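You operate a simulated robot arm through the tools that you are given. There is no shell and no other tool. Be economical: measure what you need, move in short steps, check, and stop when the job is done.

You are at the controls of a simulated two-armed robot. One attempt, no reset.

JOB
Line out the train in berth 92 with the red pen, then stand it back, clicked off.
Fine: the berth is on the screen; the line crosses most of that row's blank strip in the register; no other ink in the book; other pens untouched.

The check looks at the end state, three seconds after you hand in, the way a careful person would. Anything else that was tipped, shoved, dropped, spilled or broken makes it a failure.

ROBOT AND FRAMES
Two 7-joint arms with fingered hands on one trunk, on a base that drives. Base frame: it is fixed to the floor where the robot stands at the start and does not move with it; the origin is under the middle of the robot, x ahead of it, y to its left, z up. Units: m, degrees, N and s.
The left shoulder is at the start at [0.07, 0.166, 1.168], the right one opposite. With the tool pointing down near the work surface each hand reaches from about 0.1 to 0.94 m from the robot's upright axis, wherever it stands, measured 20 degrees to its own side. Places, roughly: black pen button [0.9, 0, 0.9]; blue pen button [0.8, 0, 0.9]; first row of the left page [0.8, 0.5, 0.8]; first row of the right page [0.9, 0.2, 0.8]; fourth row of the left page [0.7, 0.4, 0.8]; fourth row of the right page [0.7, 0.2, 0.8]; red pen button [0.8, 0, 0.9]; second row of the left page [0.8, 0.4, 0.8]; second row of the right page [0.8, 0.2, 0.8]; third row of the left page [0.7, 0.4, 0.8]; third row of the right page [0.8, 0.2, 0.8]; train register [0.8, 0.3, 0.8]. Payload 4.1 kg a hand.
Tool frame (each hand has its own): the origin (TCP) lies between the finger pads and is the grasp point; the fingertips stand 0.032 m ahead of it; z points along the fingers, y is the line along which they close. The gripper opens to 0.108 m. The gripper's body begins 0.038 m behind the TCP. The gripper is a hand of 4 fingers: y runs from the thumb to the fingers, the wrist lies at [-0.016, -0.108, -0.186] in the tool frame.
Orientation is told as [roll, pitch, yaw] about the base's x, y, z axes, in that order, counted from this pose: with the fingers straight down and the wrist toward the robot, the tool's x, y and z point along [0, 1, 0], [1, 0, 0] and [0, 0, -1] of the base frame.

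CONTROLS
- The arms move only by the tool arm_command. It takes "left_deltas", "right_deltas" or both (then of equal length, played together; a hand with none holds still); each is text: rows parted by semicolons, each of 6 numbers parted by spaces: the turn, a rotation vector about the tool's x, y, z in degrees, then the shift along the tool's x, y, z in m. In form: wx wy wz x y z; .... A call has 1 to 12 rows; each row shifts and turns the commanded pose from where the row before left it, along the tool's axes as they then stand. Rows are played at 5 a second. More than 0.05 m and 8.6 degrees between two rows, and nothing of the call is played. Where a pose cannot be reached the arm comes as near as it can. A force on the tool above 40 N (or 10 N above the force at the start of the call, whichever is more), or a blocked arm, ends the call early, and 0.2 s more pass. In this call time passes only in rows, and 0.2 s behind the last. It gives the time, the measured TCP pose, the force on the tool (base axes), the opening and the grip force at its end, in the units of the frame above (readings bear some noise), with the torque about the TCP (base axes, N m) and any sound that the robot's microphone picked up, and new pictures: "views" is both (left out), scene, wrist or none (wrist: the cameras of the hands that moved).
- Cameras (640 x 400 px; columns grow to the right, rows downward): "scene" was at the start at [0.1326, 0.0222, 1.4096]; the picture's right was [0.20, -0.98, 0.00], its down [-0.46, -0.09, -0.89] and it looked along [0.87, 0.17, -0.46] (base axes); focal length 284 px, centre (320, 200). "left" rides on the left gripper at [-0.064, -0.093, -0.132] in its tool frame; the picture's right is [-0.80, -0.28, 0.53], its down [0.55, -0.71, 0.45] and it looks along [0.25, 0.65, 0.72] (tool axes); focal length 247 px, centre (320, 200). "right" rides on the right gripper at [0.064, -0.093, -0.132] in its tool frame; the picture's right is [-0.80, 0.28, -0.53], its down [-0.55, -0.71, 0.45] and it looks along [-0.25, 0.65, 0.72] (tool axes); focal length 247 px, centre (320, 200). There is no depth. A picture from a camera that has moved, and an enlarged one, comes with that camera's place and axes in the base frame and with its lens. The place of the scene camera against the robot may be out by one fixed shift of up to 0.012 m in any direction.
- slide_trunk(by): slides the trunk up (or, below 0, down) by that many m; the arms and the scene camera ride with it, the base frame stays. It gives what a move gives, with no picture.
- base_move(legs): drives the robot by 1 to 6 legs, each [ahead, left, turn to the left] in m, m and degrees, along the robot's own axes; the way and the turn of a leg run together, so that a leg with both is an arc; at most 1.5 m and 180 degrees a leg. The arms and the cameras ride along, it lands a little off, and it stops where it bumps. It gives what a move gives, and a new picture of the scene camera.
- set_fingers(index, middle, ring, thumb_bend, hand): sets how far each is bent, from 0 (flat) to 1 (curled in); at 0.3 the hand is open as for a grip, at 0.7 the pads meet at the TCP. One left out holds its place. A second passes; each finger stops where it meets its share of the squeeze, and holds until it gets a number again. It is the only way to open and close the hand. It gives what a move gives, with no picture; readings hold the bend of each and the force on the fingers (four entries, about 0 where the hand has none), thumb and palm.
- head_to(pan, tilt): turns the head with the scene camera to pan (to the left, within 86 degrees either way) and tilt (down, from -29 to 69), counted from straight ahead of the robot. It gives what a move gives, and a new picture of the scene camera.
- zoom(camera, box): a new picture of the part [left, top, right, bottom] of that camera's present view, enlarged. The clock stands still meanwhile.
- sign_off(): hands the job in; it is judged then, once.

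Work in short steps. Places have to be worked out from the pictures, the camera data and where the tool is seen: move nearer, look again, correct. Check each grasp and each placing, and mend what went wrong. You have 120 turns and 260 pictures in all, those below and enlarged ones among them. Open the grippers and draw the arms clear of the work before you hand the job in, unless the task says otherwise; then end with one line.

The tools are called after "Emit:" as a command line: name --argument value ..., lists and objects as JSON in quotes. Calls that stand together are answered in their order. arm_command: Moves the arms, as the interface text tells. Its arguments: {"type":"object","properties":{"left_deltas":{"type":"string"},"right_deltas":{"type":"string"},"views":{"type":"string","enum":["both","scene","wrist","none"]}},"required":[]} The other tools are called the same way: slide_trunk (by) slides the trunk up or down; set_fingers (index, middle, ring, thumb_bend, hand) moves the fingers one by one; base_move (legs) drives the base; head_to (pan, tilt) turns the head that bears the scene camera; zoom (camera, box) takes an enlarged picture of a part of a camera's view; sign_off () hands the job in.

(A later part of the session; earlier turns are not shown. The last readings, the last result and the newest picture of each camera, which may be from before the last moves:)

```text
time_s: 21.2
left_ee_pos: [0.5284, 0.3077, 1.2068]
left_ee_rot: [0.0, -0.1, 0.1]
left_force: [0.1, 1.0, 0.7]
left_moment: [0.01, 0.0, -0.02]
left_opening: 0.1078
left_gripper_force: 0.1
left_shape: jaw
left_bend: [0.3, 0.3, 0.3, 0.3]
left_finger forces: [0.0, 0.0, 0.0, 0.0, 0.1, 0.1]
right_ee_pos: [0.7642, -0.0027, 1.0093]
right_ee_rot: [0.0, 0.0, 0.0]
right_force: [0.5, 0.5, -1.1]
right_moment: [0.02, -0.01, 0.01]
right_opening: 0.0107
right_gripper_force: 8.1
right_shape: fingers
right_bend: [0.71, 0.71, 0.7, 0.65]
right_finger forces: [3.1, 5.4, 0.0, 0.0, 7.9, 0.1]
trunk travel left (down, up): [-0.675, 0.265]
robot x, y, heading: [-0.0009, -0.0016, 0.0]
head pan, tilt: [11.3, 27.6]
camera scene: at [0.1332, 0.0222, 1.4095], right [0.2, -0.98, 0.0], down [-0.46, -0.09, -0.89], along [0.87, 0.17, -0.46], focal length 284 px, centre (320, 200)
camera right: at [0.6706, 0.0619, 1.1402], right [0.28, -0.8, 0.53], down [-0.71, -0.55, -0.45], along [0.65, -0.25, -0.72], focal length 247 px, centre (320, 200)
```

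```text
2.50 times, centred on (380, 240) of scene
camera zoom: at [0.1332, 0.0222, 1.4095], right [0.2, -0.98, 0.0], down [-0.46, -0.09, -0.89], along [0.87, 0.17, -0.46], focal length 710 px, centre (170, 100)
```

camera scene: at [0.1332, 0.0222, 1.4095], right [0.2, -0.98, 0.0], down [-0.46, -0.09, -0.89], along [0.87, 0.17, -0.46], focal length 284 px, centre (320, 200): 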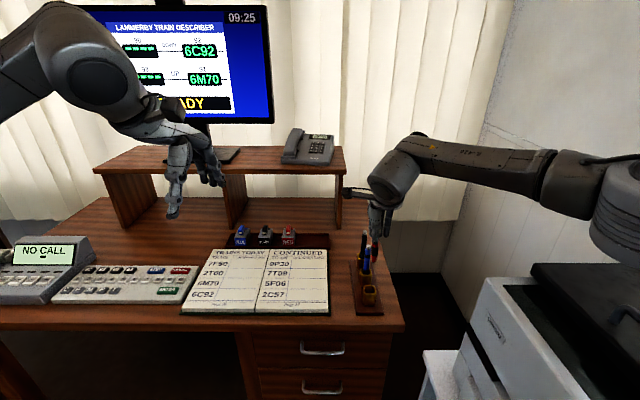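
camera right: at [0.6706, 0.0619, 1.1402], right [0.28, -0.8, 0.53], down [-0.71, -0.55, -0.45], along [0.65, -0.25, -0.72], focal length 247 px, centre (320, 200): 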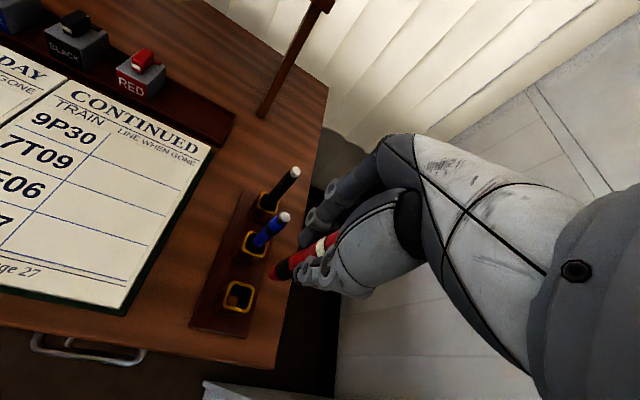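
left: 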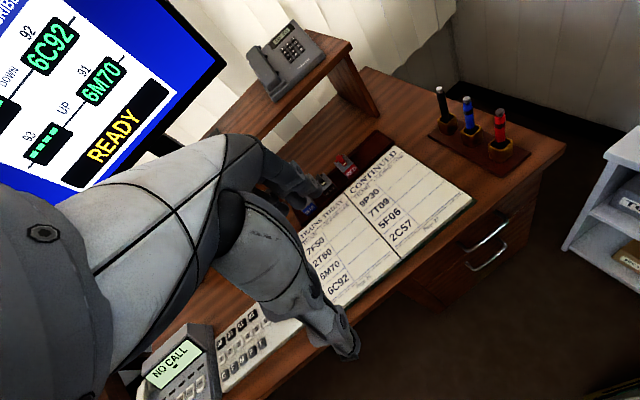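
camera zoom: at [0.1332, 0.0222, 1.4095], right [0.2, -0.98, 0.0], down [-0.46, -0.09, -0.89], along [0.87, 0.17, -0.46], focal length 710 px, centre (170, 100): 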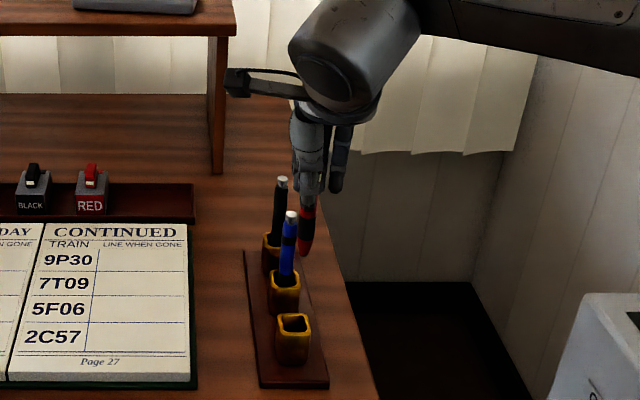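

The pen is held upright with its tip about 0.109 below the TCP, and the page surface is near z 0.748. I'll move the left arm out to the left to clear the way for the right hand over the book, and raise the right hand a little.

Emit:
arm_command --left_deltas "0 0 0 0.045 0 0; 0 0 0 0.045 0 0; 0 0 0 0.045 0 0; 0 0 0 0.045 0 0; 0 0 0 0.045 0 0; 0 0 0 0.045 0 0; 0 0 0 0 0 0" --right_deltas "0 0 0 0 0 -0.02; 0 0 0 0 0 -0.02; 0 0 0 0 0 0; 0 0 0 0 0 0; 0 0 0 0 0 0; 0 0 0 0 0 0; 0 0 0 0 0 0" --views "both"

```text
time_s: 22.8
left_ee_pos: [0.5259, 0.5207, 1.2075]
left_ee_rot: [0.0, -0.1, 0.0]
left_force: [0.2, 0.4, 0.1]
left_moment: [-0.02, 0.02, 0.0]
left_opening: 0.1078
left_gripper_force: 0.0
left_shape: jaw
left_bend: [0.3, 0.3, 0.3, 0.3]
left_finger forces: [0.0, 0.1, 0.0, 0.1, 0.0, 0.0]
left hand out of reach, approached as far as the arm can: row 5, 6
right_ee_pos: [0.762, -0.0005, 1.0484]
right_ee_rot: [0.0, -0.1, 0.0]
right_force: [0.4, 0.1, -0.2]
right_moment: [0.01, 0.04, 0.0]
right_opening: 0.0108
right_gripper_force: 8.0
right_shape: fingers
right_bend: [0.71, 0.71, 0.7, 0.65]
right_finger forces: [3.2, 5.5, 0.0, 0.0, 8.0, 0.1]
trunk travel left (down, up): [-0.675, 0.265]
robot x, y, heading: [0.001, -0.0018, 0.2]
head pan, tilt: [11.3, 27.6]
camera scene: at [0.1319, 0.0221, 1.4097], right [0.2, -0.98, 0.0], down [-0.45, -0.09, -0.89], along [0.87, 0.17, -0.46], focal length 284 px, centre (320, 200)
camera right: at [0.6691, 0.0628, 1.1802], right [0.28, -0.8, 0.53], down [-0.71, -0.55, -0.45], along [0.65, -0.25, -0.72], focal length 247 px, centre (320, 200)
camera left: at [0.4337, 0.4576, 1.3385], right [-0.28, -0.8, -0.53], down [-0.71, 0.55, -0.45], along [0.65, 0.25, -0.72], focal length 247 px, centre (320, 200)
```

scene: 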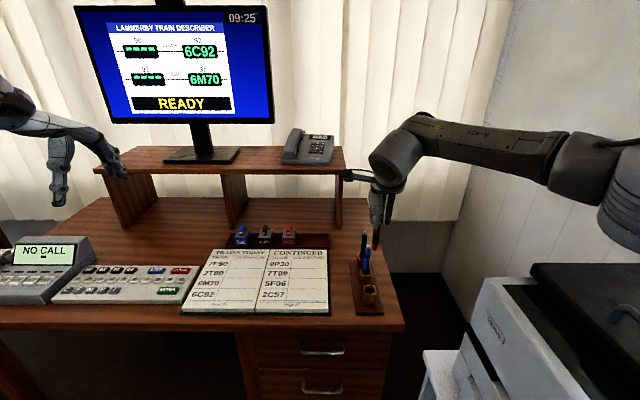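
right: 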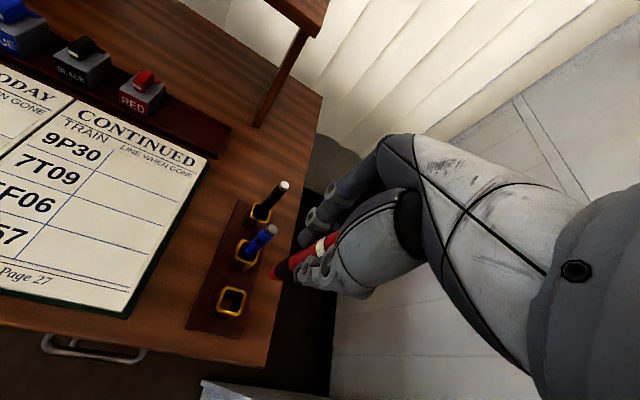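
left: 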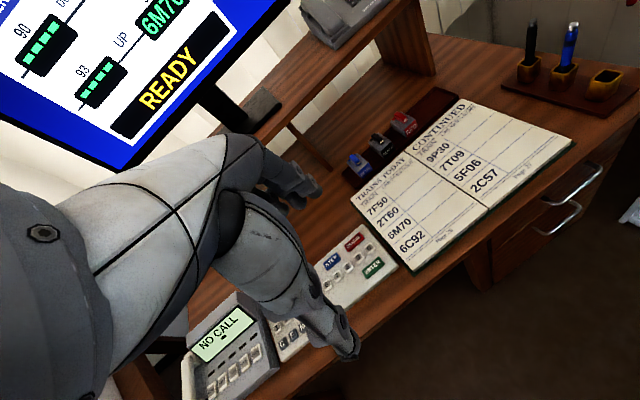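

The left camera now sees the whole register, so I'll zoom to measure the row and the page height.

Emit:
zoom --camera "left" --box '[340, 120, 540, 280]'

Emit:
zoom --camera "scene" --box '[170, 230, 340, 330]'

Emit:
zoom --camera "right" --box '[0, 40, 320, 340]'

```text
2.50 times, centred on (440, 200) of left
camera zoom: at [0.4337, 0.4576, 1.3385], right [-0.28, -0.8, -0.53], down [-0.71, 0.55, -0.45], along [0.65, 0.25, -0.72], focal length 617 px, centre (20, 200)
```

zoom: 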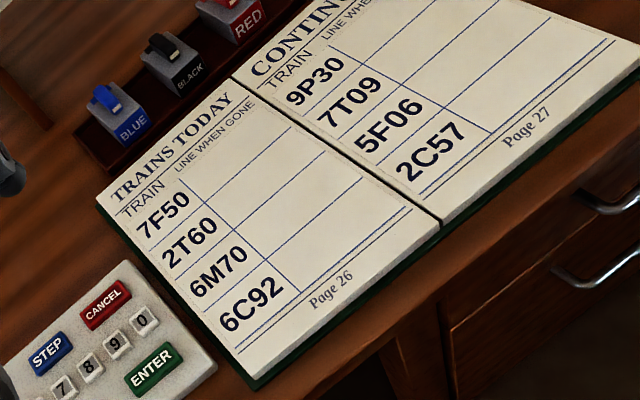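

```text
3.76 times, centred on (255, 280) of scene
camera zoom: at [0.1319, 0.0221, 1.4097], right [0.2, -0.98, 0.0], down [-0.45, -0.09, -0.89], along [0.87, 0.17, -0.46], focal length 1069 px, centre (565, -101)
```

zoom: 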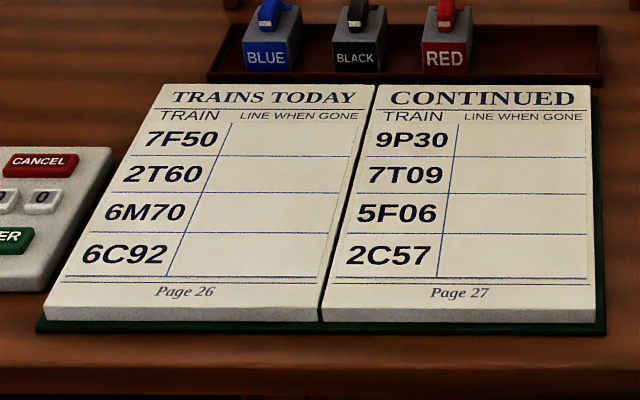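

```text
1.33 times, centred on (160, 190) of right
camera zoom: at [0.6691, 0.0628, 1.1802], right [0.28, -0.8, 0.53], down [-0.71, -0.55, -0.45], along [0.65, -0.25, -0.72], focal length 329 px, centre (533, 213)
```

zoom: 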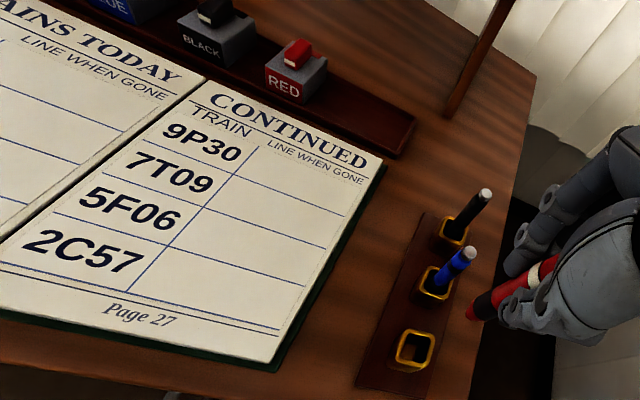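

By the left camera the row-4 strip runs from about (0.693, 0.441) to (0.709, 0.323). I'll move the pen over its right end at a safe height.

Emit:
arm_command --right_deltas "0 0 0 0.041 -0.007 0; 0 0 0 0.041 -0.007 0; 0 0 0 0.041 -0.007 0; 0 0 0 0.041 -0.007 0; 0 0 0 0.041 -0.007 0; 0 0 0 0.041 -0.007 0; 0 0 0 0.041 -0.007 0; 0 0 0 0.041 -0.007 0; 0 0 0 0 0 0" --views "both"

```text
time_s: 25.0
left_ee_pos: [0.5263, 0.5215, 1.2067]
left_ee_rot: [-0.2, 0.0, 0.0]
left_force: [-0.3, -0.2, -1.2]
left_moment: [0.0, 0.02, 0.01]
left_opening: 0.1075
left_gripper_force: 0.0
left_shape: jaw
left_bend: [0.3, 0.3, 0.3, 0.3]
left_finger forces: [0.1, 0.0, 0.1, 0.0, 0.0, 0.0]
right_ee_pos: [0.7154, 0.2787, 1.0462]
right_ee_rot: [1.2, 0.1, -3.5]
right_force: [0.3, -1.5, -0.7]
right_moment: [-0.03, 0.0, -0.03]
right_opening: 0.0104
right_gripper_force: 8.6
right_shape: fingers
right_bend: [0.71, 0.71, 0.7, 0.65]
right_finger forces: [3.2, 5.5, 0.1, 0.1, 7.5, 0.0]
right hand out of reach, approached as far as the arm can: row 7, 8
trunk travel left (down, up): [-0.675, 0.265]
robot x, y, heading: [-0.0011, 0.0019, 0.1]
head pan, tilt: [11.3, 27.6]
stopped in row 9 (right hand): the arm was blocked; the commanded pose is now the measured one
camera scene: at [0.1325, 0.023, 1.4095], right [0.2, -0.98, 0.0], down [-0.46, -0.09, -0.89], along [0.87, 0.17, -0.46], focal length 284 px, centre (320, 200)
camera right: at [0.6267, 0.346, 1.179], right [0.23, -0.82, 0.51], down [-0.74, -0.5, -0.46], along [0.63, -0.27, -0.72], focal length 247 px, centre (320, 200)
```

scene: 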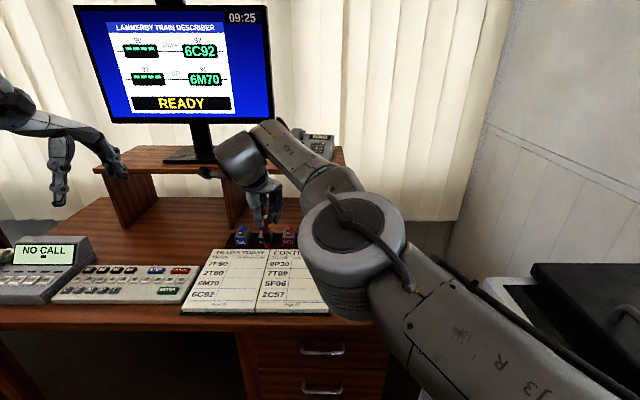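
right: 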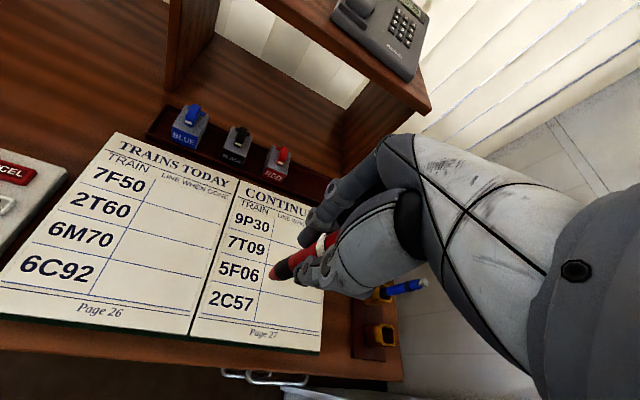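

The arm was blocked near its inward limit. I'll back off, level it, and drive the base left so the strip is in front of the right arm.

Emit:
arm_command --right_deltas "0 0 0 -0.04 0 0; 0 -1.2 -3.5 -0.04 0 0; 0 0 0 0 0 0" --views "none"

Emit:
base_move --legs '[[0, 0.3, 0]]'

```text
time_s: 25.8
left_ee_pos: [0.5278, 0.5227, 1.2069]
left_ee_rot: [0.0, 0.0, 0.0]
left_force: [0.1, 0.3, 0.7]
left_moment: [-0.01, -0.01, -0.01]
left_opening: 0.1079
left_gripper_force: 0.1
left_shape: jaw
left_bend: [0.3, 0.3, 0.3, 0.3]
left_finger forces: [0.0, 0.1, 0.1, 0.0, 0.0, 0.0]
right_ee_pos: [0.705, 0.2062, 1.0434]
right_ee_rot: [-0.2, -0.1, 0.5]
right_force: [-0.7, -0.7, -1.3]
right_moment: [-0.04, 0.01, -0.02]
right_opening: 0.0106
right_gripper_force: 7.7
right_shape: fingers
right_bend: [0.71, 0.71, 0.7, 0.65]
right_finger forces: [3.3, 5.3, 0.1, 0.1, 7.4, 0.0]
trunk travel left (down, up): [-0.675, 0.265]
robot x, y, heading: [0.0011, 0.003, 0.0]
head pan, tilt: [11.3, 27.6]
```

```text
time_s: 27.8
left_ee_pos: [0.5286, 0.8163, 1.2083]
left_ee_rot: [0.1, 0.0, -0.1]
left_force: [0.1, -0.3, -0.5]
left_moment: [-0.01, -0.03, -0.02]
left_opening: 0.1077
left_gripper_force: 0.1
left_shape: jaw
left_bend: [0.3, 0.3, 0.3, 0.3]
left_finger forces: [0.0, 0.0, 0.0, 0.0, 0.0, 0.0]
right_ee_pos: [0.706, 0.4994, 1.0453]
right_ee_rot: [0.0, -0.1, 0.5]
right_force: [0.4, -0.1, 0.4]
right_moment: [0.01, -0.02, -0.04]
right_opening: 0.0103
right_gripper_force: 7.7
right_shape: fingers
right_bend: [0.71, 0.71, 0.7, 0.65]
right_finger forces: [3.3, 5.3, 0.0, 0.1, 7.5, 0.0]
trunk travel left (down, up): [-0.675, 0.265]
robot x, y, heading: [-0.0009, 0.2952, 0.1]
head pan, tilt: [11.3, 27.6]
camera scene: at [0.1329, 0.3181, 1.4096], right [0.19, -0.98, 0.0], down [-0.46, -0.09, -0.89], along [0.87, 0.17, -0.46], focal length 284 px, centre (320, 200)
```

scene: 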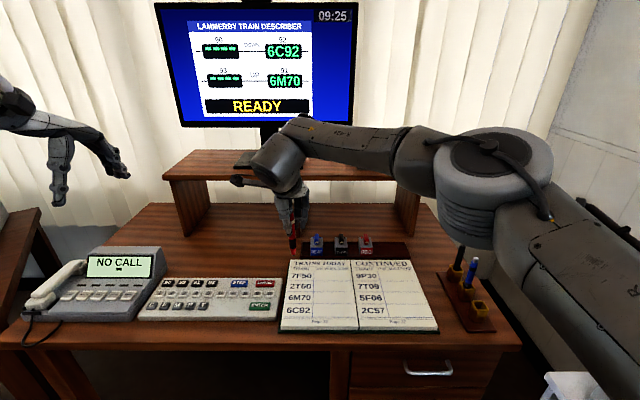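

The base moved 0.295 m left. I'll bring the pen to hover over the left part of the strip with its tip about 6 cm above the page.

Emit:
arm_command --right_deltas "0 0 0 -0.037 -0.004 0; 0 0 0 -0.037 -0.004 0; 0 0 0 0 0 0.04; 0 0 0 0 0 0.04; 0 0 0 0 0 0.04; 0 0 0 0 0 0" --views "both"

Emit:
zoom --camera "right" --box '[140, 160, 380, 340]'

Emit:
zoom --camera "scene" --box '[250, 200, 410, 340]'

Emit:
zoom --camera "left" --box '[440, 100, 640, 260]'

```text
time_s: 29.2
left_ee_pos: [0.5277, 0.8163, 1.2074]
left_ee_rot: [0.0, 0.0, -0.1]
left_force: [-0.9, -0.4, -0.1]
left_moment: [0.01, 0.0, -0.01]
left_opening: 0.1076
left_gripper_force: 0.1
left_shape: jaw
left_bend: [0.3, 0.3, 0.3, 0.3]
left_finger forces: [0.0, 0.1, 0.0, 0.1, 0.0, 0.1]
right_ee_pos: [0.6979, 0.4263, 0.9235]
right_ee_rot: [-0.1, -0.2, 0.4]
right_force: [0.8, 0.1, -0.8]
right_moment: [0.01, 0.03, 0.02]
right_opening: 0.0104
right_gripper_force: 8.3
right_shape: fingers
right_bend: [0.71, 0.71, 0.7, 0.65]
right_finger forces: [3.2, 5.2, 0.0, 0.0, 7.2, 0.1]
trunk travel left (down, up): [-0.675, 0.265]
robot x, y, heading: [-0.0017, 0.2921, -0.0]
head pan, tilt: [11.3, 27.6]
camera scene: at [0.1328, 0.3186, 1.4096], right [0.19, -0.98, 0.0], down [-0.46, -0.09, -0.89], along [0.87, 0.17, -0.46], focal length 284 px, centre (320, 200)
camera right: at [0.6049, 0.4901, 1.0551], right [0.29, -0.79, 0.53], down [-0.7, -0.56, -0.45], along [0.65, -0.25, -0.72], focal length 247 px, centre (320, 200)
```

scene: 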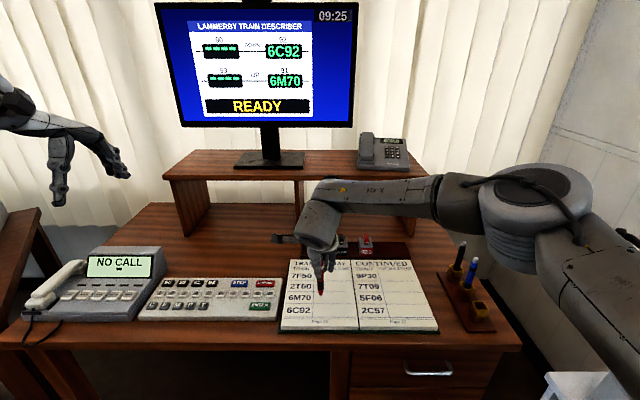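
right: 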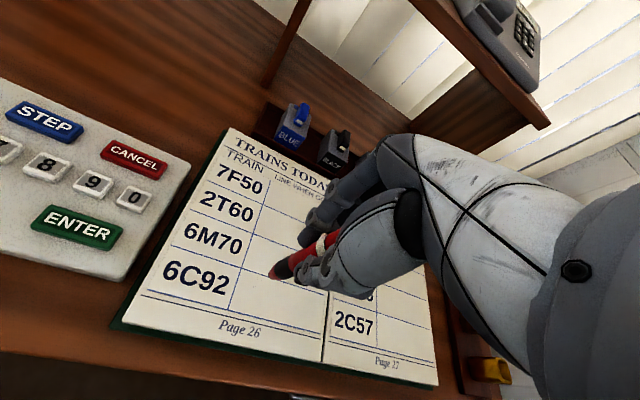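

```text
2.22 times, centred on (260, 250) of right
camera zoom: at [0.6049, 0.4901, 1.0551], right [0.29, -0.79, 0.53], down [-0.7, -0.56, -0.45], along [0.65, -0.25, -0.72], focal length 549 px, centre (453, 89)
```

zoom: 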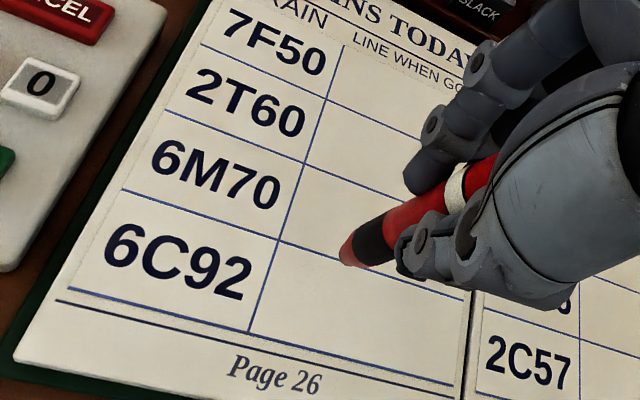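

```text
2.86 times, centred on (330, 270) of scene
camera zoom: at [0.1328, 0.3186, 1.4096], right [0.19, -0.98, 0.0], down [-0.46, -0.09, -0.89], along [0.87, 0.17, -0.46], focal length 811 px, centre (291, 0)
```

zoom: 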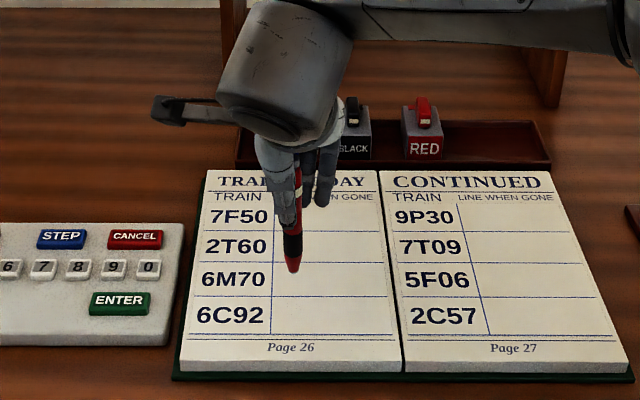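

```text
2.50 times, centred on (540, 180) of left
camera zoom: at [0.4355, 0.7532, 1.3383], right [-0.28, -0.8, -0.53], down [-0.7, 0.55, -0.45], along [0.65, 0.25, -0.72], focal length 617 px, centre (-230, 250)
```

zoom: 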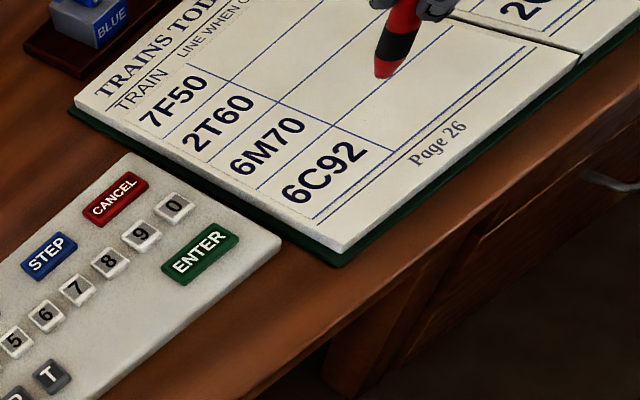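

The tip checks out at about (0.699, 0.426, 0.814). The strip centre line runs from about (0.694, 0.438) to (0.718, 0.313), so I'll shift slightly to the start point and lower to about 2 cm above the page.

Emit:
arm_command --right_deltas "0 0 0 0.003 -0.003 0.024; 0 0 0 0 0 0.024; 0 0 0 0 0 0" --views "none"

Emit:
zoom --camera "right" --box '[200, 200, 360, 320]'

Emit:
zoom --camera "scene" --box '[270, 250, 370, 330]'

Emit:
zoom --camera "left" --box '[500, 90, 640, 200]'

```text
time_s: 30.0
left_ee_pos: [0.5275, 0.8159, 1.2077]
left_ee_rot: [0.1, 0.0, -0.1]
left_force: [-1.1, -0.6, -0.4]
left_moment: [0.03, -0.04, -0.01]
left_opening: 0.1076
left_gripper_force: 0.1
left_shape: jaw
left_bend: [0.3, 0.3, 0.3, 0.3]
left_finger forces: [0.1, 0.1, 0.0, 0.0, 0.1, 0.0]
right_ee_pos: [0.6959, 0.4289, 0.8767]
right_ee_rot: [-0.2, 0.0, 0.5]
right_force: [1.3, 0.8, -0.6]
right_moment: [-0.02, 0.01, 0.0]
right_opening: 0.0106
right_gripper_force: 7.3
right_shape: fingers
right_bend: [0.71, 0.71, 0.7, 0.65]
right_finger forces: [3.2, 5.2, 0.0, 0.0, 7.2, 0.0]
trunk travel left (down, up): [-0.675, 0.265]
robot x, y, heading: [0.0018, 0.2954, -0.3]
head pan, tilt: [11.3, 27.6]
```

```text
3.33 times, centred on (280, 260) of right
camera zoom: at [0.6028, 0.4933, 1.0081], right [0.29, -0.79, 0.53], down [-0.7, -0.56, -0.45], along [0.65, -0.25, -0.72], focal length 823 px, centre (453, 0)
```

zoom: 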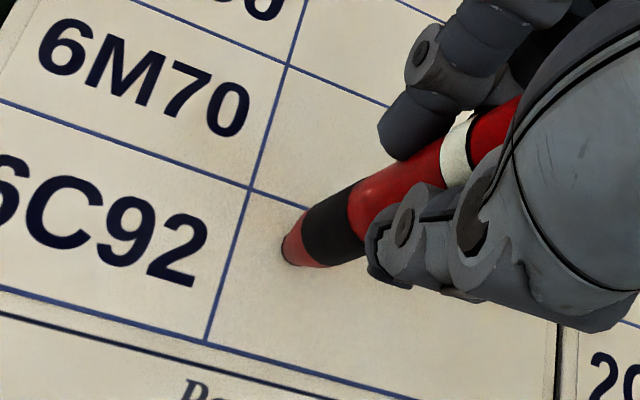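

```text
5.00 times, centred on (320, 290) of scene
camera zoom: at [0.1327, 0.3183, 1.4096], right [0.19, -0.98, 0.0], down [-0.46, -0.09, -0.89], along [0.87, 0.17, -0.46], focal length 1419 px, centre (320, -250)
```

zoom: 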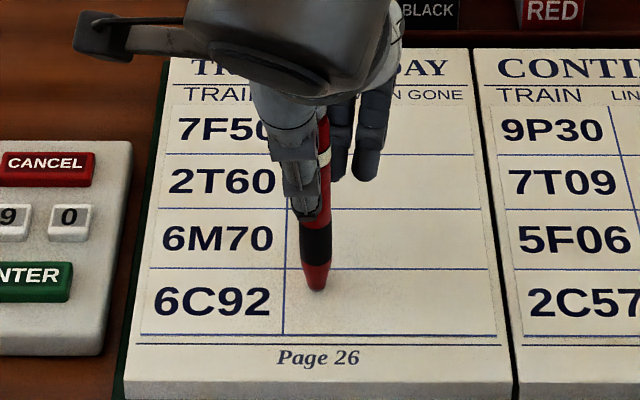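

```text
3.64 times, centred on (570, 145) of left
camera zoom: at [0.4354, 0.7529, 1.3384], right [-0.28, -0.8, -0.53], down [-0.7, 0.55, -0.45], along [0.65, 0.25, -0.72], focal length 898 px, centre (-589, 400)
```

zoom: 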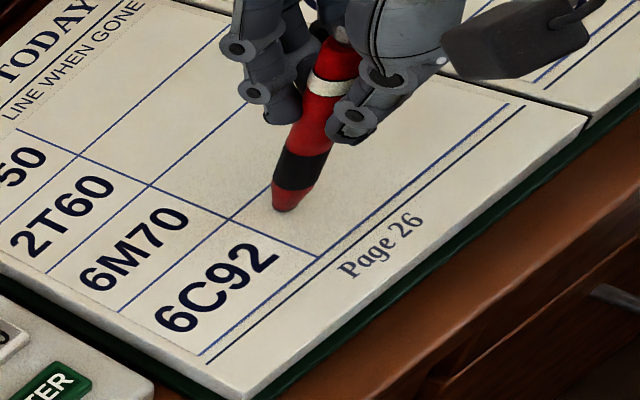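

The tip already appears very close to the page, a few mm by my three-view comparison, and about 2 cm right of the rule at 35% of the row's depth. I'll lift 4 mm, shift toward the rule and row centre, and look again.

Emit:
arm_command --right_deltas "0 0 0 0 0 -0.004; 0 0 0 0.0108 -0.0074 0; 0 0 0 0 0 0" --views "none"

Emit:
zoom --camera "right" --box '[200, 200, 360, 320]'

Emit:
zoom --camera "scene" --box '[270, 250, 370, 330]'

Emit:
zoom --camera "left" --box '[540, 110, 640, 180]'

```text
time_s: 30.8
left_ee_pos: [0.529, 0.8156, 1.2068]
left_ee_rot: [0.0, 0.0, -0.1]
left_force: [0.3, -1.0, 0.1]
left_moment: [0.01, 0.02, 0.01]
left_opening: 0.1077
left_gripper_force: 0.0
left_shape: jaw
left_bend: [0.3, 0.3, 0.3, 0.3]
left_finger forces: [0.0, 0.0, 0.0, 0.0, 0.0, 0.1]
right_ee_pos: [0.6892, 0.4406, 0.8803]
right_ee_rot: [0.0, -0.1, 0.4]
right_force: [0.6, -0.7, -0.9]
right_moment: [0.02, -0.01, -0.01]
right_opening: 0.0102
right_gripper_force: 7.9
right_shape: fingers
right_bend: [0.71, 0.71, 0.7, 0.65]
right_finger forces: [3.3, 5.3, 0.0, 0.0, 7.3, 0.0]
trunk travel left (down, up): [-0.675, 0.265]
robot x, y, heading: [-0.0015, 0.2956, -0.1]
head pan, tilt: [11.3, 27.6]
```

```text
3.33 times, centred on (280, 260) of right
camera zoom: at [0.5959, 0.5045, 1.0126], right [0.29, -0.8, 0.53], down [-0.7, -0.55, -0.45], along [0.65, -0.25, -0.72], focal length 823 px, centre (453, 0)
```

zoom: 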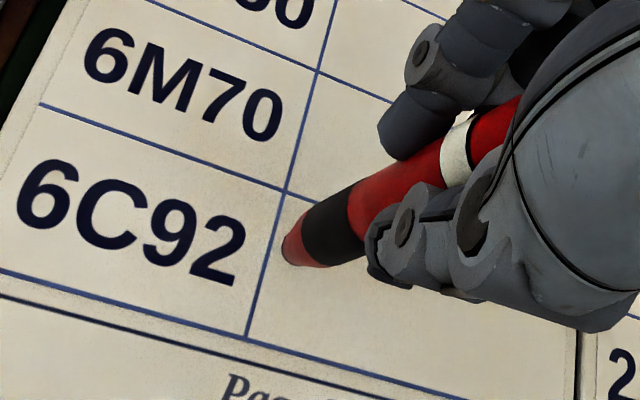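

```text
5.00 times, centred on (320, 290) of scene
camera zoom: at [0.1334, 0.3179, 1.4095], right [0.19, -0.98, 0.0], down [-0.46, -0.09, -0.89], along [0.87, 0.17, -0.46], focal length 1419 px, centre (320, -250)
```

zoom: 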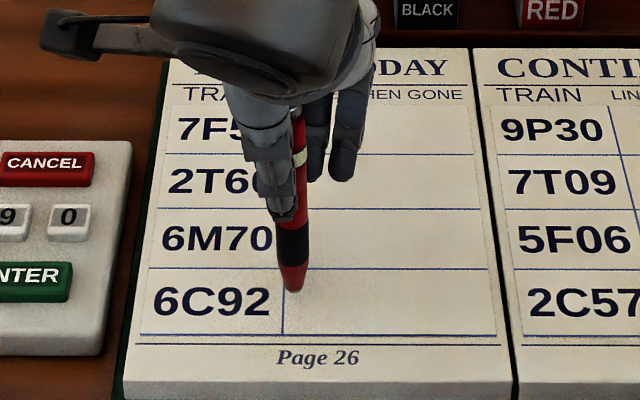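

```text
5.71 times, centred on (590, 145) of left
camera zoom: at [0.436, 0.7525, 1.3383], right [-0.28, -0.8, -0.53], down [-0.7, 0.55, -0.45], along [0.65, 0.25, -0.72], focal length 1411 px, centre (-1223, 514)
```

zoom: 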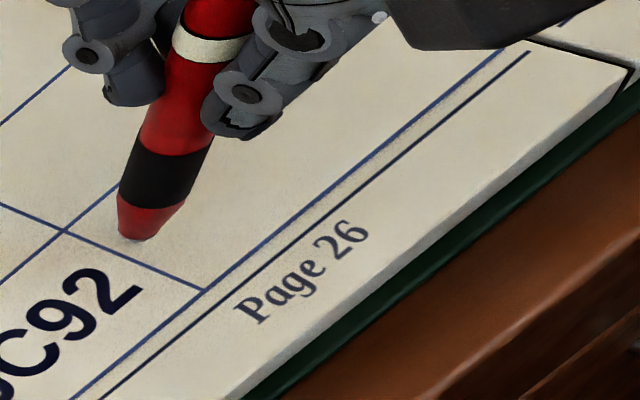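

The tip is now about 6 mm right of the rule and near mid-row. I'll descend in 2 mm steps, watching for contact.

Emit:
arm_command --right_deltas "0 0 0 0 0 0.002; 0 0 0 0 0 0.002; 0 0 0 0 0 0.002; 0 0 0 0 0 0" --views "none"

Emit:
zoom --camera "right" --box '[220, 220, 340, 310]'

```text
time_s: 31.8
left_ee_pos: [0.5288, 0.8159, 1.2077]
left_ee_rot: [0.0, -0.1, -0.1]
left_force: [-0.1, -0.3, 0.1]
left_moment: [0.0, -0.03, 0.04]
left_opening: 0.1077
left_gripper_force: 0.1
left_shape: jaw
left_bend: [0.3, 0.3, 0.3, 0.3]
left_finger forces: [0.0, 0.1, 0.0, 0.1, 0.0, 0.0]
right_ee_pos: [0.6887, 0.4391, 0.8756]
right_ee_rot: [-0.1, 0.0, 0.4]
right_force: [0.0, -0.3, -0.8]
right_moment: [0.0, 0.04, -0.01]
right_opening: 0.0101
right_gripper_force: 8.1
right_shape: fingers
right_bend: [0.71, 0.71, 0.7, 0.65]
right_finger forces: [3.3, 5.3, 0.1, 0.2, 7.3, 0.1]
trunk travel left (down, up): [-0.675, 0.265]
robot x, y, heading: [0.0035, 0.2985, -0.2]
head pan, tilt: [11.3, 27.6]
```

```text
4.44 times, centred on (280, 265) of right
camera zoom: at [0.5958, 0.5041, 1.0063], right [0.29, -0.79, 0.53], down [-0.7, -0.56, -0.45], along [0.65, -0.25, -0.72], focal length 1098 px, centre (498, -89)
```

zoom: 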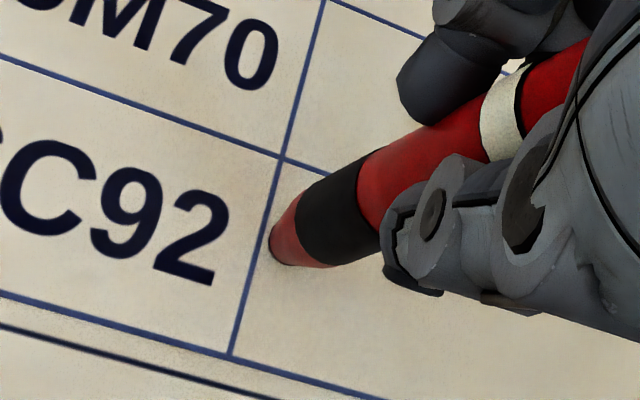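

No contact yet. I'll nudge 3 mm along the row away from the rule and keep descending.

Emit:
arm_command --right_deltas "0 0 0 -0.003 0.0006 0; 0 0 0 0 0 0.002; 0 0 0 0 0 0.002; 0 0 0 0 0 0.0015; 0 0 0 0 0 0" --views "none"

Emit:
zoom --camera "left" --box '[540, 110, 640, 180]'

```text
time_s: 33.0
left_ee_pos: [0.5266, 0.8156, 1.2086]
left_ee_rot: [0.0, -0.1, -0.2]
left_force: [0.0, 0.0, -0.1]
left_moment: [0.02, 0.02, 0.0]
left_opening: 0.1079
left_gripper_force: 0.1
left_shape: jaw
left_bend: [0.3, 0.3, 0.3, 0.3]
left_finger forces: [0.0, 0.0, 0.0, 0.0, 0.1, 0.1]
right_ee_pos: [0.6895, 0.4371, 0.8707]
right_ee_rot: [-0.2, -0.2, 0.4]
right_force: [0.1, -0.2, 15.0]
right_moment: [-0.01, 0.04, 0.0]
right_opening: 0.0099
right_gripper_force: 11.9
right_shape: fingers
right_bend: [0.72, 0.67, 0.7, 0.65]
right_finger forces: [5.1, 8.5, 0.0, 0.1, 9.5, 0.1]
trunk travel left (down, up): [-0.675, 0.265]
robot x, y, heading: [0.0027, 0.2959, -0.0]
head pan, tilt: [11.3, 27.6]
```

```text
5.71 times, centred on (590, 145) of left
camera zoom: at [0.4335, 0.7526, 1.3393], right [-0.28, -0.8, -0.53], down [-0.7, 0.55, -0.45], along [0.65, 0.25, -0.72], focal length 1411 px, centre (-1223, 514)
```

zoom: 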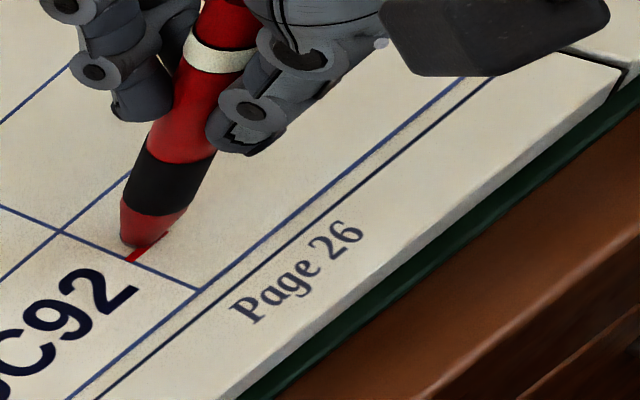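

Contact at about 15 N, and the pen is already marking. I'll ease off 2 mm and draw the first 4 cm along the row direction (0.195, -0.98).

Emit:
arm_command --right_deltas "0 0 0 0 0 -0.002; 0 0 0 -0.0079 0.0016 0; 0 0 0 -0.0079 0.0016 0; 0 0 0 -0.0079 0.0016 0; 0 0 0 -0.0079 0.0016 0; 0 0 0 -0.0079 0.0016 0; 0 0 0 0 0 0" --views "none"

Emit:
zoom --camera "left" --box '[540, 110, 640, 180]'

Emit:
zoom --camera "scene" --box '[270, 250, 370, 330]'

```text
time_s: 34.6
left_ee_pos: [0.5275, 0.8164, 1.2072]
left_ee_rot: [0.0, 0.0, -0.1]
left_force: [1.2, 0.2, -0.1]
left_moment: [0.02, 0.03, -0.02]
left_opening: 0.1079
left_gripper_force: 0.0
left_shape: jaw
left_bend: [0.3, 0.3, 0.3, 0.3]
left_finger forces: [0.1, 0.0, 0.0, 0.0, 0.0, 0.1]
right_ee_pos: [0.6982, 0.3975, 0.8716]
right_ee_rot: [-0.1, -0.1, 0.4]
right_force: [-0.4, 0.5, 0.6]
right_moment: [0.07, 0.03, -0.02]
right_opening: 0.01
right_gripper_force: 8.9
right_shape: fingers
right_bend: [0.72, 0.67, 0.7, 0.66]
right_finger forces: [5.9, 5.0, 0.1, 0.1, 7.4, 0.0]
trunk travel left (down, up): [-0.675, 0.265]
robot x, y, heading: [0.0018, 0.2971, 0.0]
head pan, tilt: [11.3, 27.6]
```

```text
5.71 times, centred on (590, 145) of left
camera zoom: at [0.4354, 0.7532, 1.3383], right [-0.28, -0.8, -0.53], down [-0.7, 0.55, -0.45], along [0.65, 0.25, -0.72], focal length 1411 px, centre (-1223, 514)
```

zoom: 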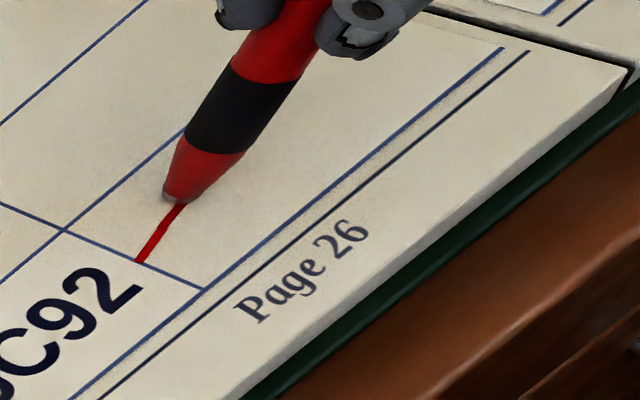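

```text
5.00 times, centred on (320, 290) of scene
camera zoom: at [0.1327, 0.3186, 1.4096], right [0.19, -0.98, 0.0], down [-0.46, -0.09, -0.89], along [0.87, 0.17, -0.46], focal length 1419 px, centre (320, -250)
```

zoom: 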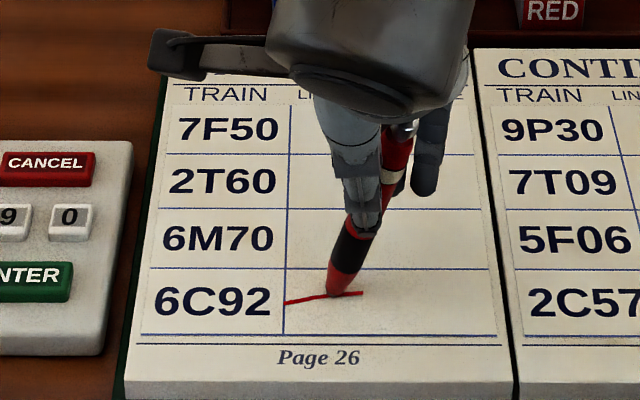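

The pen seems to have tilted in the grip, with ink reaching beyond the visible tip. I'll look from the right wrist and closer.

Emit:
zoom --camera "right" --box '[180, 180, 380, 330]'

Emit:
zoom --camera "scene" --box '[310, 260, 370, 320]'

```text
2.67 times, centred on (280, 255) of right
camera zoom: at [0.6043, 0.4617, 1.0019], right [0.29, -0.79, 0.53], down [-0.7, -0.56, -0.45], along [0.65, -0.25, -0.72], focal length 659 px, centre (427, 53)
```

zoom: 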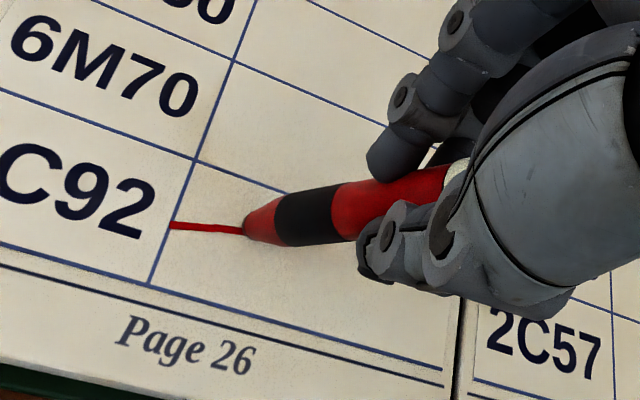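

```text
6.67 times, centred on (340, 290) of scene
camera zoom: at [0.1327, 0.3186, 1.4096], right [0.19, -0.98, 0.0], down [-0.46, -0.09, -0.89], along [0.87, 0.17, -0.46], focal length 1892 px, centre (187, -400)
```

zoom: 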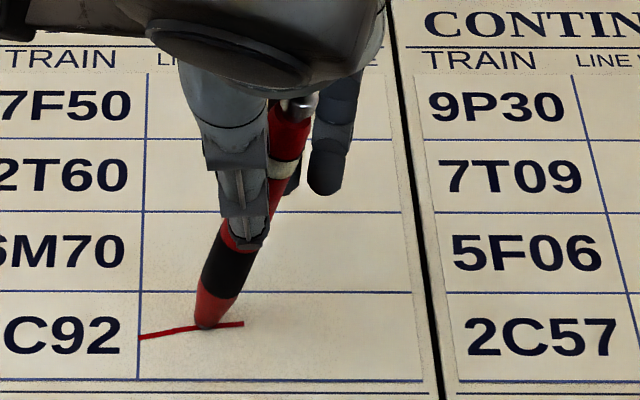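

I'm not sure where the true tip is now, so I'll lift 3 cm straight up to see the ink and how the pen sits in the hand.

Emit:
arm_command --right_deltas "0 0 0 0 0 -0.015; 0 0 0 0 0 -0.015; 0 0 0 0 0 0" --views "none"

Emit:
zoom --camera "scene" --box '[290, 230, 390, 330]'

Emit:
zoom --camera "left" --box '[540, 60, 640, 180]'

Emit:
zoom --camera "right" --box '[180, 160, 380, 310]'

```text
time_s: 35.4
left_ee_pos: [0.5281, 0.8154, 1.2065]
left_ee_rot: [0.0, -0.1, -0.1]
left_force: [0.4, 0.3, -0.2]
left_moment: [0.0, 0.0, 0.01]
left_opening: 0.1079
left_gripper_force: 0.1
left_shape: jaw
left_bend: [0.3, 0.3, 0.3, 0.3]
left_finger forces: [0.0, 0.0, 0.1, 0.1, 0.0, 0.1]
right_ee_pos: [0.6957, 0.3968, 0.9005]
right_ee_rot: [-0.1, -0.2, 0.3]
right_force: [-0.4, -0.9, 0.1]
right_moment: [0.0, 0.01, -0.05]
right_opening: 0.0104
right_gripper_force: 8.7
right_shape: fingers
right_bend: [0.72, 0.67, 0.7, 0.66]
right_finger forces: [4.1, 5.9, 0.0, 0.1, 7.2, 0.0]
trunk travel left (down, up): [-0.675, 0.265]
robot x, y, heading: [-0.0025, 0.2973, -0.0]
head pan, tilt: [11.3, 27.6]
```

```text
4.00 times, centred on (340, 280) of scene
camera zoom: at [0.1334, 0.3184, 1.4095], right [0.19, -0.98, 0.0], down [-0.46, -0.09, -0.89], along [0.87, 0.17, -0.46], focal length 1136 px, centre (240, -120)
```

zoom: 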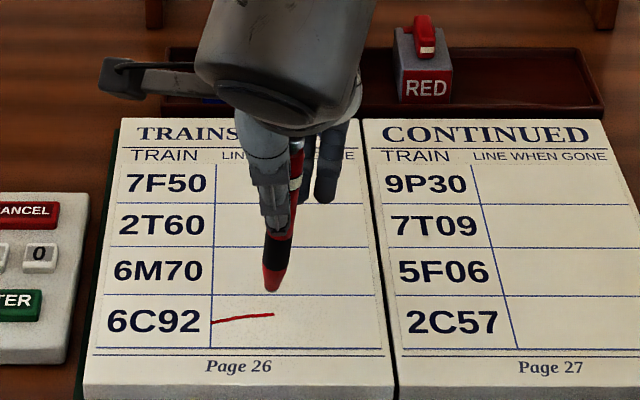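

```text
3.33 times, centred on (590, 120) of left
camera zoom: at [0.4361, 0.753, 1.3381], right [-0.28, -0.8, -0.53], down [-0.7, 0.55, -0.45], along [0.65, 0.25, -0.72], focal length 823 px, centre (-580, 467)
```

zoom: 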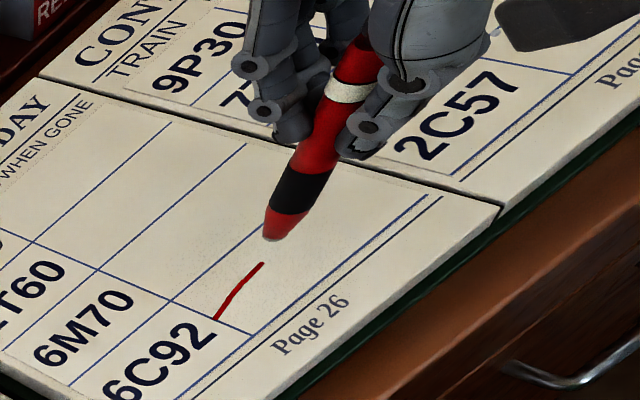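

```text
2.67 times, centred on (280, 235) of right
camera zoom: at [0.6039, 0.4614, 1.0322], right [0.29, -0.79, 0.53], down [-0.7, -0.56, -0.45], along [0.65, -0.25, -0.72], focal length 659 px, centre (427, 107)
```

zoom: 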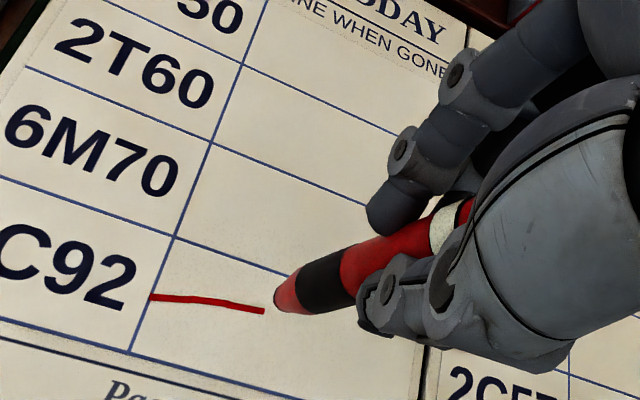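

The ink runs from the rule to about 35% of the strip, and the pen has only a small springy tilt in the grip. I'll lower back down onto the ink's end gently.

Emit:
arm_command --right_deltas "0 0 0 0 0 0.008; 0 0 0 0 0 0.006; 0 0 0 0 0 0.004; 0 0 0 0 0 0" --views "none"

Emit:
zoom --camera "scene" --box '[300, 250, 380, 330]'

Emit:
zoom --camera "left" --box '[540, 80, 640, 180]'

```text
time_s: 36.4
left_ee_pos: [0.5291, 0.8163, 1.2067]
left_ee_rot: [0.0, 0.0, -0.1]
left_force: [0.0, 0.3, 0.4]
left_moment: [0.0, 0.03, 0.02]
left_opening: 0.1076
left_gripper_force: 0.0
left_shape: jaw
left_bend: [0.3, 0.3, 0.3, 0.3]
left_finger forces: [0.0, 0.0, 0.0, 0.0, 0.0, 0.0]
right_ee_pos: [0.6979, 0.3972, 0.8826]
right_ee_rot: [-0.1, -0.1, 0.3]
right_force: [-0.3, 0.6, -0.1]
right_moment: [0.0, 0.01, 0.03]
right_opening: 0.0102
right_gripper_force: 8.4
right_shape: fingers
right_bend: [0.72, 0.67, 0.7, 0.66]
right_finger forces: [4.1, 5.9, 0.1, 0.0, 7.3, 0.1]
trunk travel left (down, up): [-0.675, 0.265]
robot x, y, heading: [0.0015, 0.2974, -0.1]
head pan, tilt: [11.3, 27.6]
```

```text
5.00 times, centred on (340, 290) of scene
camera zoom: at [0.1331, 0.3184, 1.4095], right [0.19, -0.98, 0.0], down [-0.46, -0.09, -0.89], along [0.87, 0.17, -0.46], focal length 1419 px, centre (220, -250)
```

zoom: 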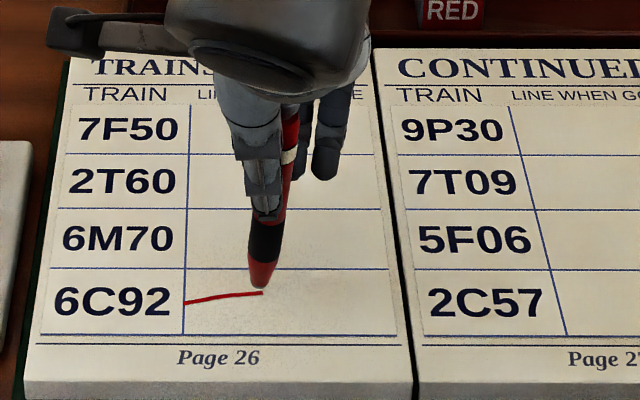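

```text
4.00 times, centred on (590, 130) of left
camera zoom: at [0.4358, 0.753, 1.3382], right [-0.28, -0.8, -0.53], down [-0.7, 0.55, -0.45], along [0.65, 0.25, -0.72], focal length 988 px, centre (-760, 480)
```

zoom: 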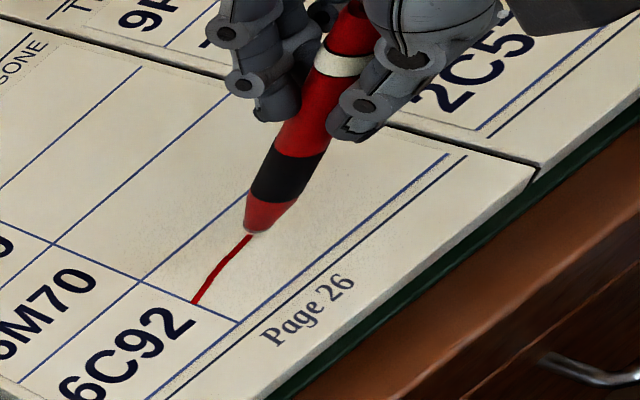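

The tip is about 4 mm above the ink's end and aligned with it. I'll lower 5 mm and draw the next 3 cm, angled slightly toward the row centre.

Emit:
arm_command --right_deltas "0 0 0 0 0 0.003; 0 0 0 0 0 0.002; 0 0 0 0 0 0; 0 0 0 -0.007 0.0006 0; 0 0 0 -0.007 0.0006 0; 0 0 0 -0.007 0.0006 0; 0 0 0 -0.007 0.0006 0; 0 0 0 0 0 0" --views "none"

Emit:
zoom --camera "scene" --box '[300, 250, 380, 330]'

Emit:
zoom --camera "left" --box '[540, 80, 640, 180]'

```text
time_s: 38.2
left_ee_pos: [0.5283, 0.8171, 1.2077]
left_ee_rot: [0.0, 0.0, 0.0]
left_force: [0.5, 0.8, 0.2]
left_moment: [-0.01, 0.0, -0.02]
left_opening: 0.1079
left_gripper_force: 0.1
left_shape: jaw
left_bend: [0.3, 0.3, 0.3, 0.3]
left_finger forces: [0.0, 0.0, 0.0, 0.1, 0.1, 0.1]
right_ee_pos: [0.7001, 0.369, 0.8774]
right_ee_rot: [0.0, -0.1, 0.3]
right_force: [-0.5, -0.2, -1.1]
right_moment: [0.04, -0.02, 0.02]
right_opening: 0.0099
right_gripper_force: 8.8
right_shape: fingers
right_bend: [0.72, 0.67, 0.7, 0.66]
right_finger forces: [4.1, 5.9, 0.1, 0.0, 7.3, 0.0]
trunk travel left (down, up): [-0.675, 0.265]
robot x, y, heading: [0.003, 0.2963, -0.0]
head pan, tilt: [11.3, 27.6]
```

```text
5.00 times, centred on (340, 290) of scene
camera zoom: at [0.133, 0.3187, 1.4095], right [0.19, -0.98, 0.0], down [-0.46, -0.09, -0.89], along [0.87, 0.17, -0.46], focal length 1419 px, centre (220, -250)
```

zoom: 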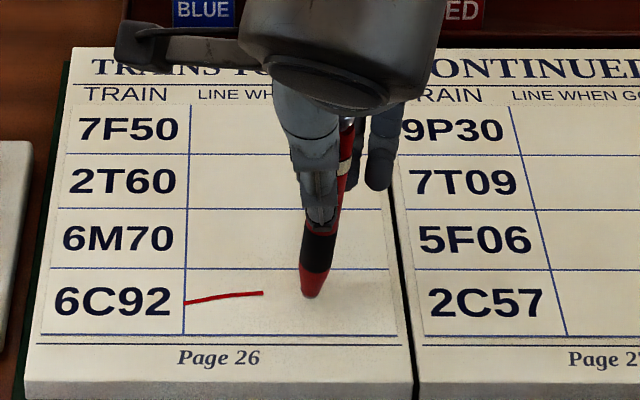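

```text
4.00 times, centred on (590, 130) of left
camera zoom: at [0.4357, 0.7533, 1.3382], right [-0.28, -0.8, -0.53], down [-0.7, 0.55, -0.45], along [0.65, 0.25, -0.72], focal length 988 px, centre (-760, 480)
```

zoom: 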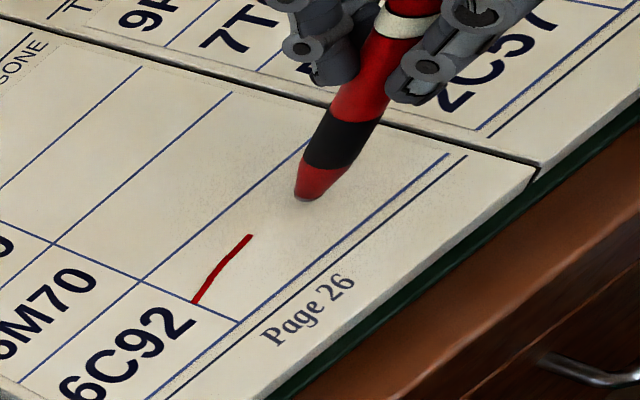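

No ink was laid; the tip was just above the paper. I'll go back to the ink's end and lower a bit more until there's contact.

Emit:
arm_command --right_deltas "0 0 0 0.014 -0.0012 -0.001; 0 0 0 0.016 -0.0012 0; 0 0 0 0 0 0.001; 0 0 0 0 0 0.0015; 0 0 0 0 0 0.001; 0 0 0 0 0 0" --views "none"

Emit:
zoom --camera "left" --box '[560, 110, 620, 160]'

```text
time_s: 39.6
left_ee_pos: [0.5291, 0.8166, 1.2066]
left_ee_rot: [0.0, 0.0, -0.1]
left_force: [0.1, -0.2, -0.9]
left_moment: [0.0, 0.0, 0.03]
left_opening: 0.1076
left_gripper_force: 0.0
left_shape: jaw
left_bend: [0.3, 0.3, 0.3, 0.3]
left_finger forces: [0.0, 0.0, 0.1, 0.1, 0.0, 0.0]
right_ee_pos: [0.6963, 0.3987, 0.8759]
right_ee_rot: [-0.1, -0.1, 0.4]
right_force: [0.3, -0.3, -0.7]
right_moment: [0.03, -0.03, 0.03]
right_opening: 0.0102
right_gripper_force: 8.7
right_shape: fingers
right_bend: [0.72, 0.67, 0.7, 0.66]
right_finger forces: [4.0, 5.9, 0.1, 0.1, 7.3, 0.0]
trunk travel left (down, up): [-0.675, 0.265]
robot x, y, heading: [0.002, 0.2972, 0.0]
head pan, tilt: [11.3, 27.6]
```

```text
8.00 times, centred on (590, 135) of left
camera zoom: at [0.4357, 0.7528, 1.3383], right [-0.28, -0.8, -0.53], down [-0.7, 0.55, -0.45], along [0.65, 0.25, -0.72], focal length 1976 px, centre (-1840, 720)
```

zoom: 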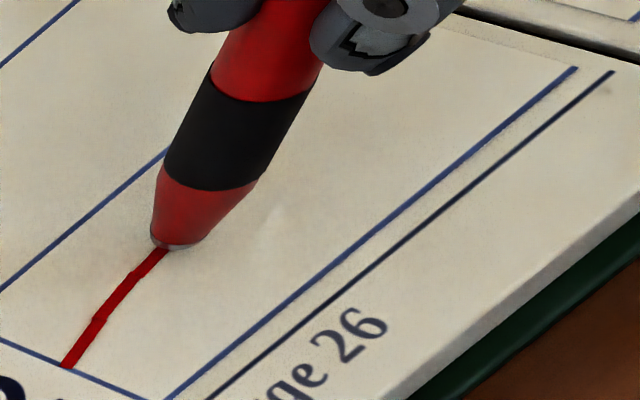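

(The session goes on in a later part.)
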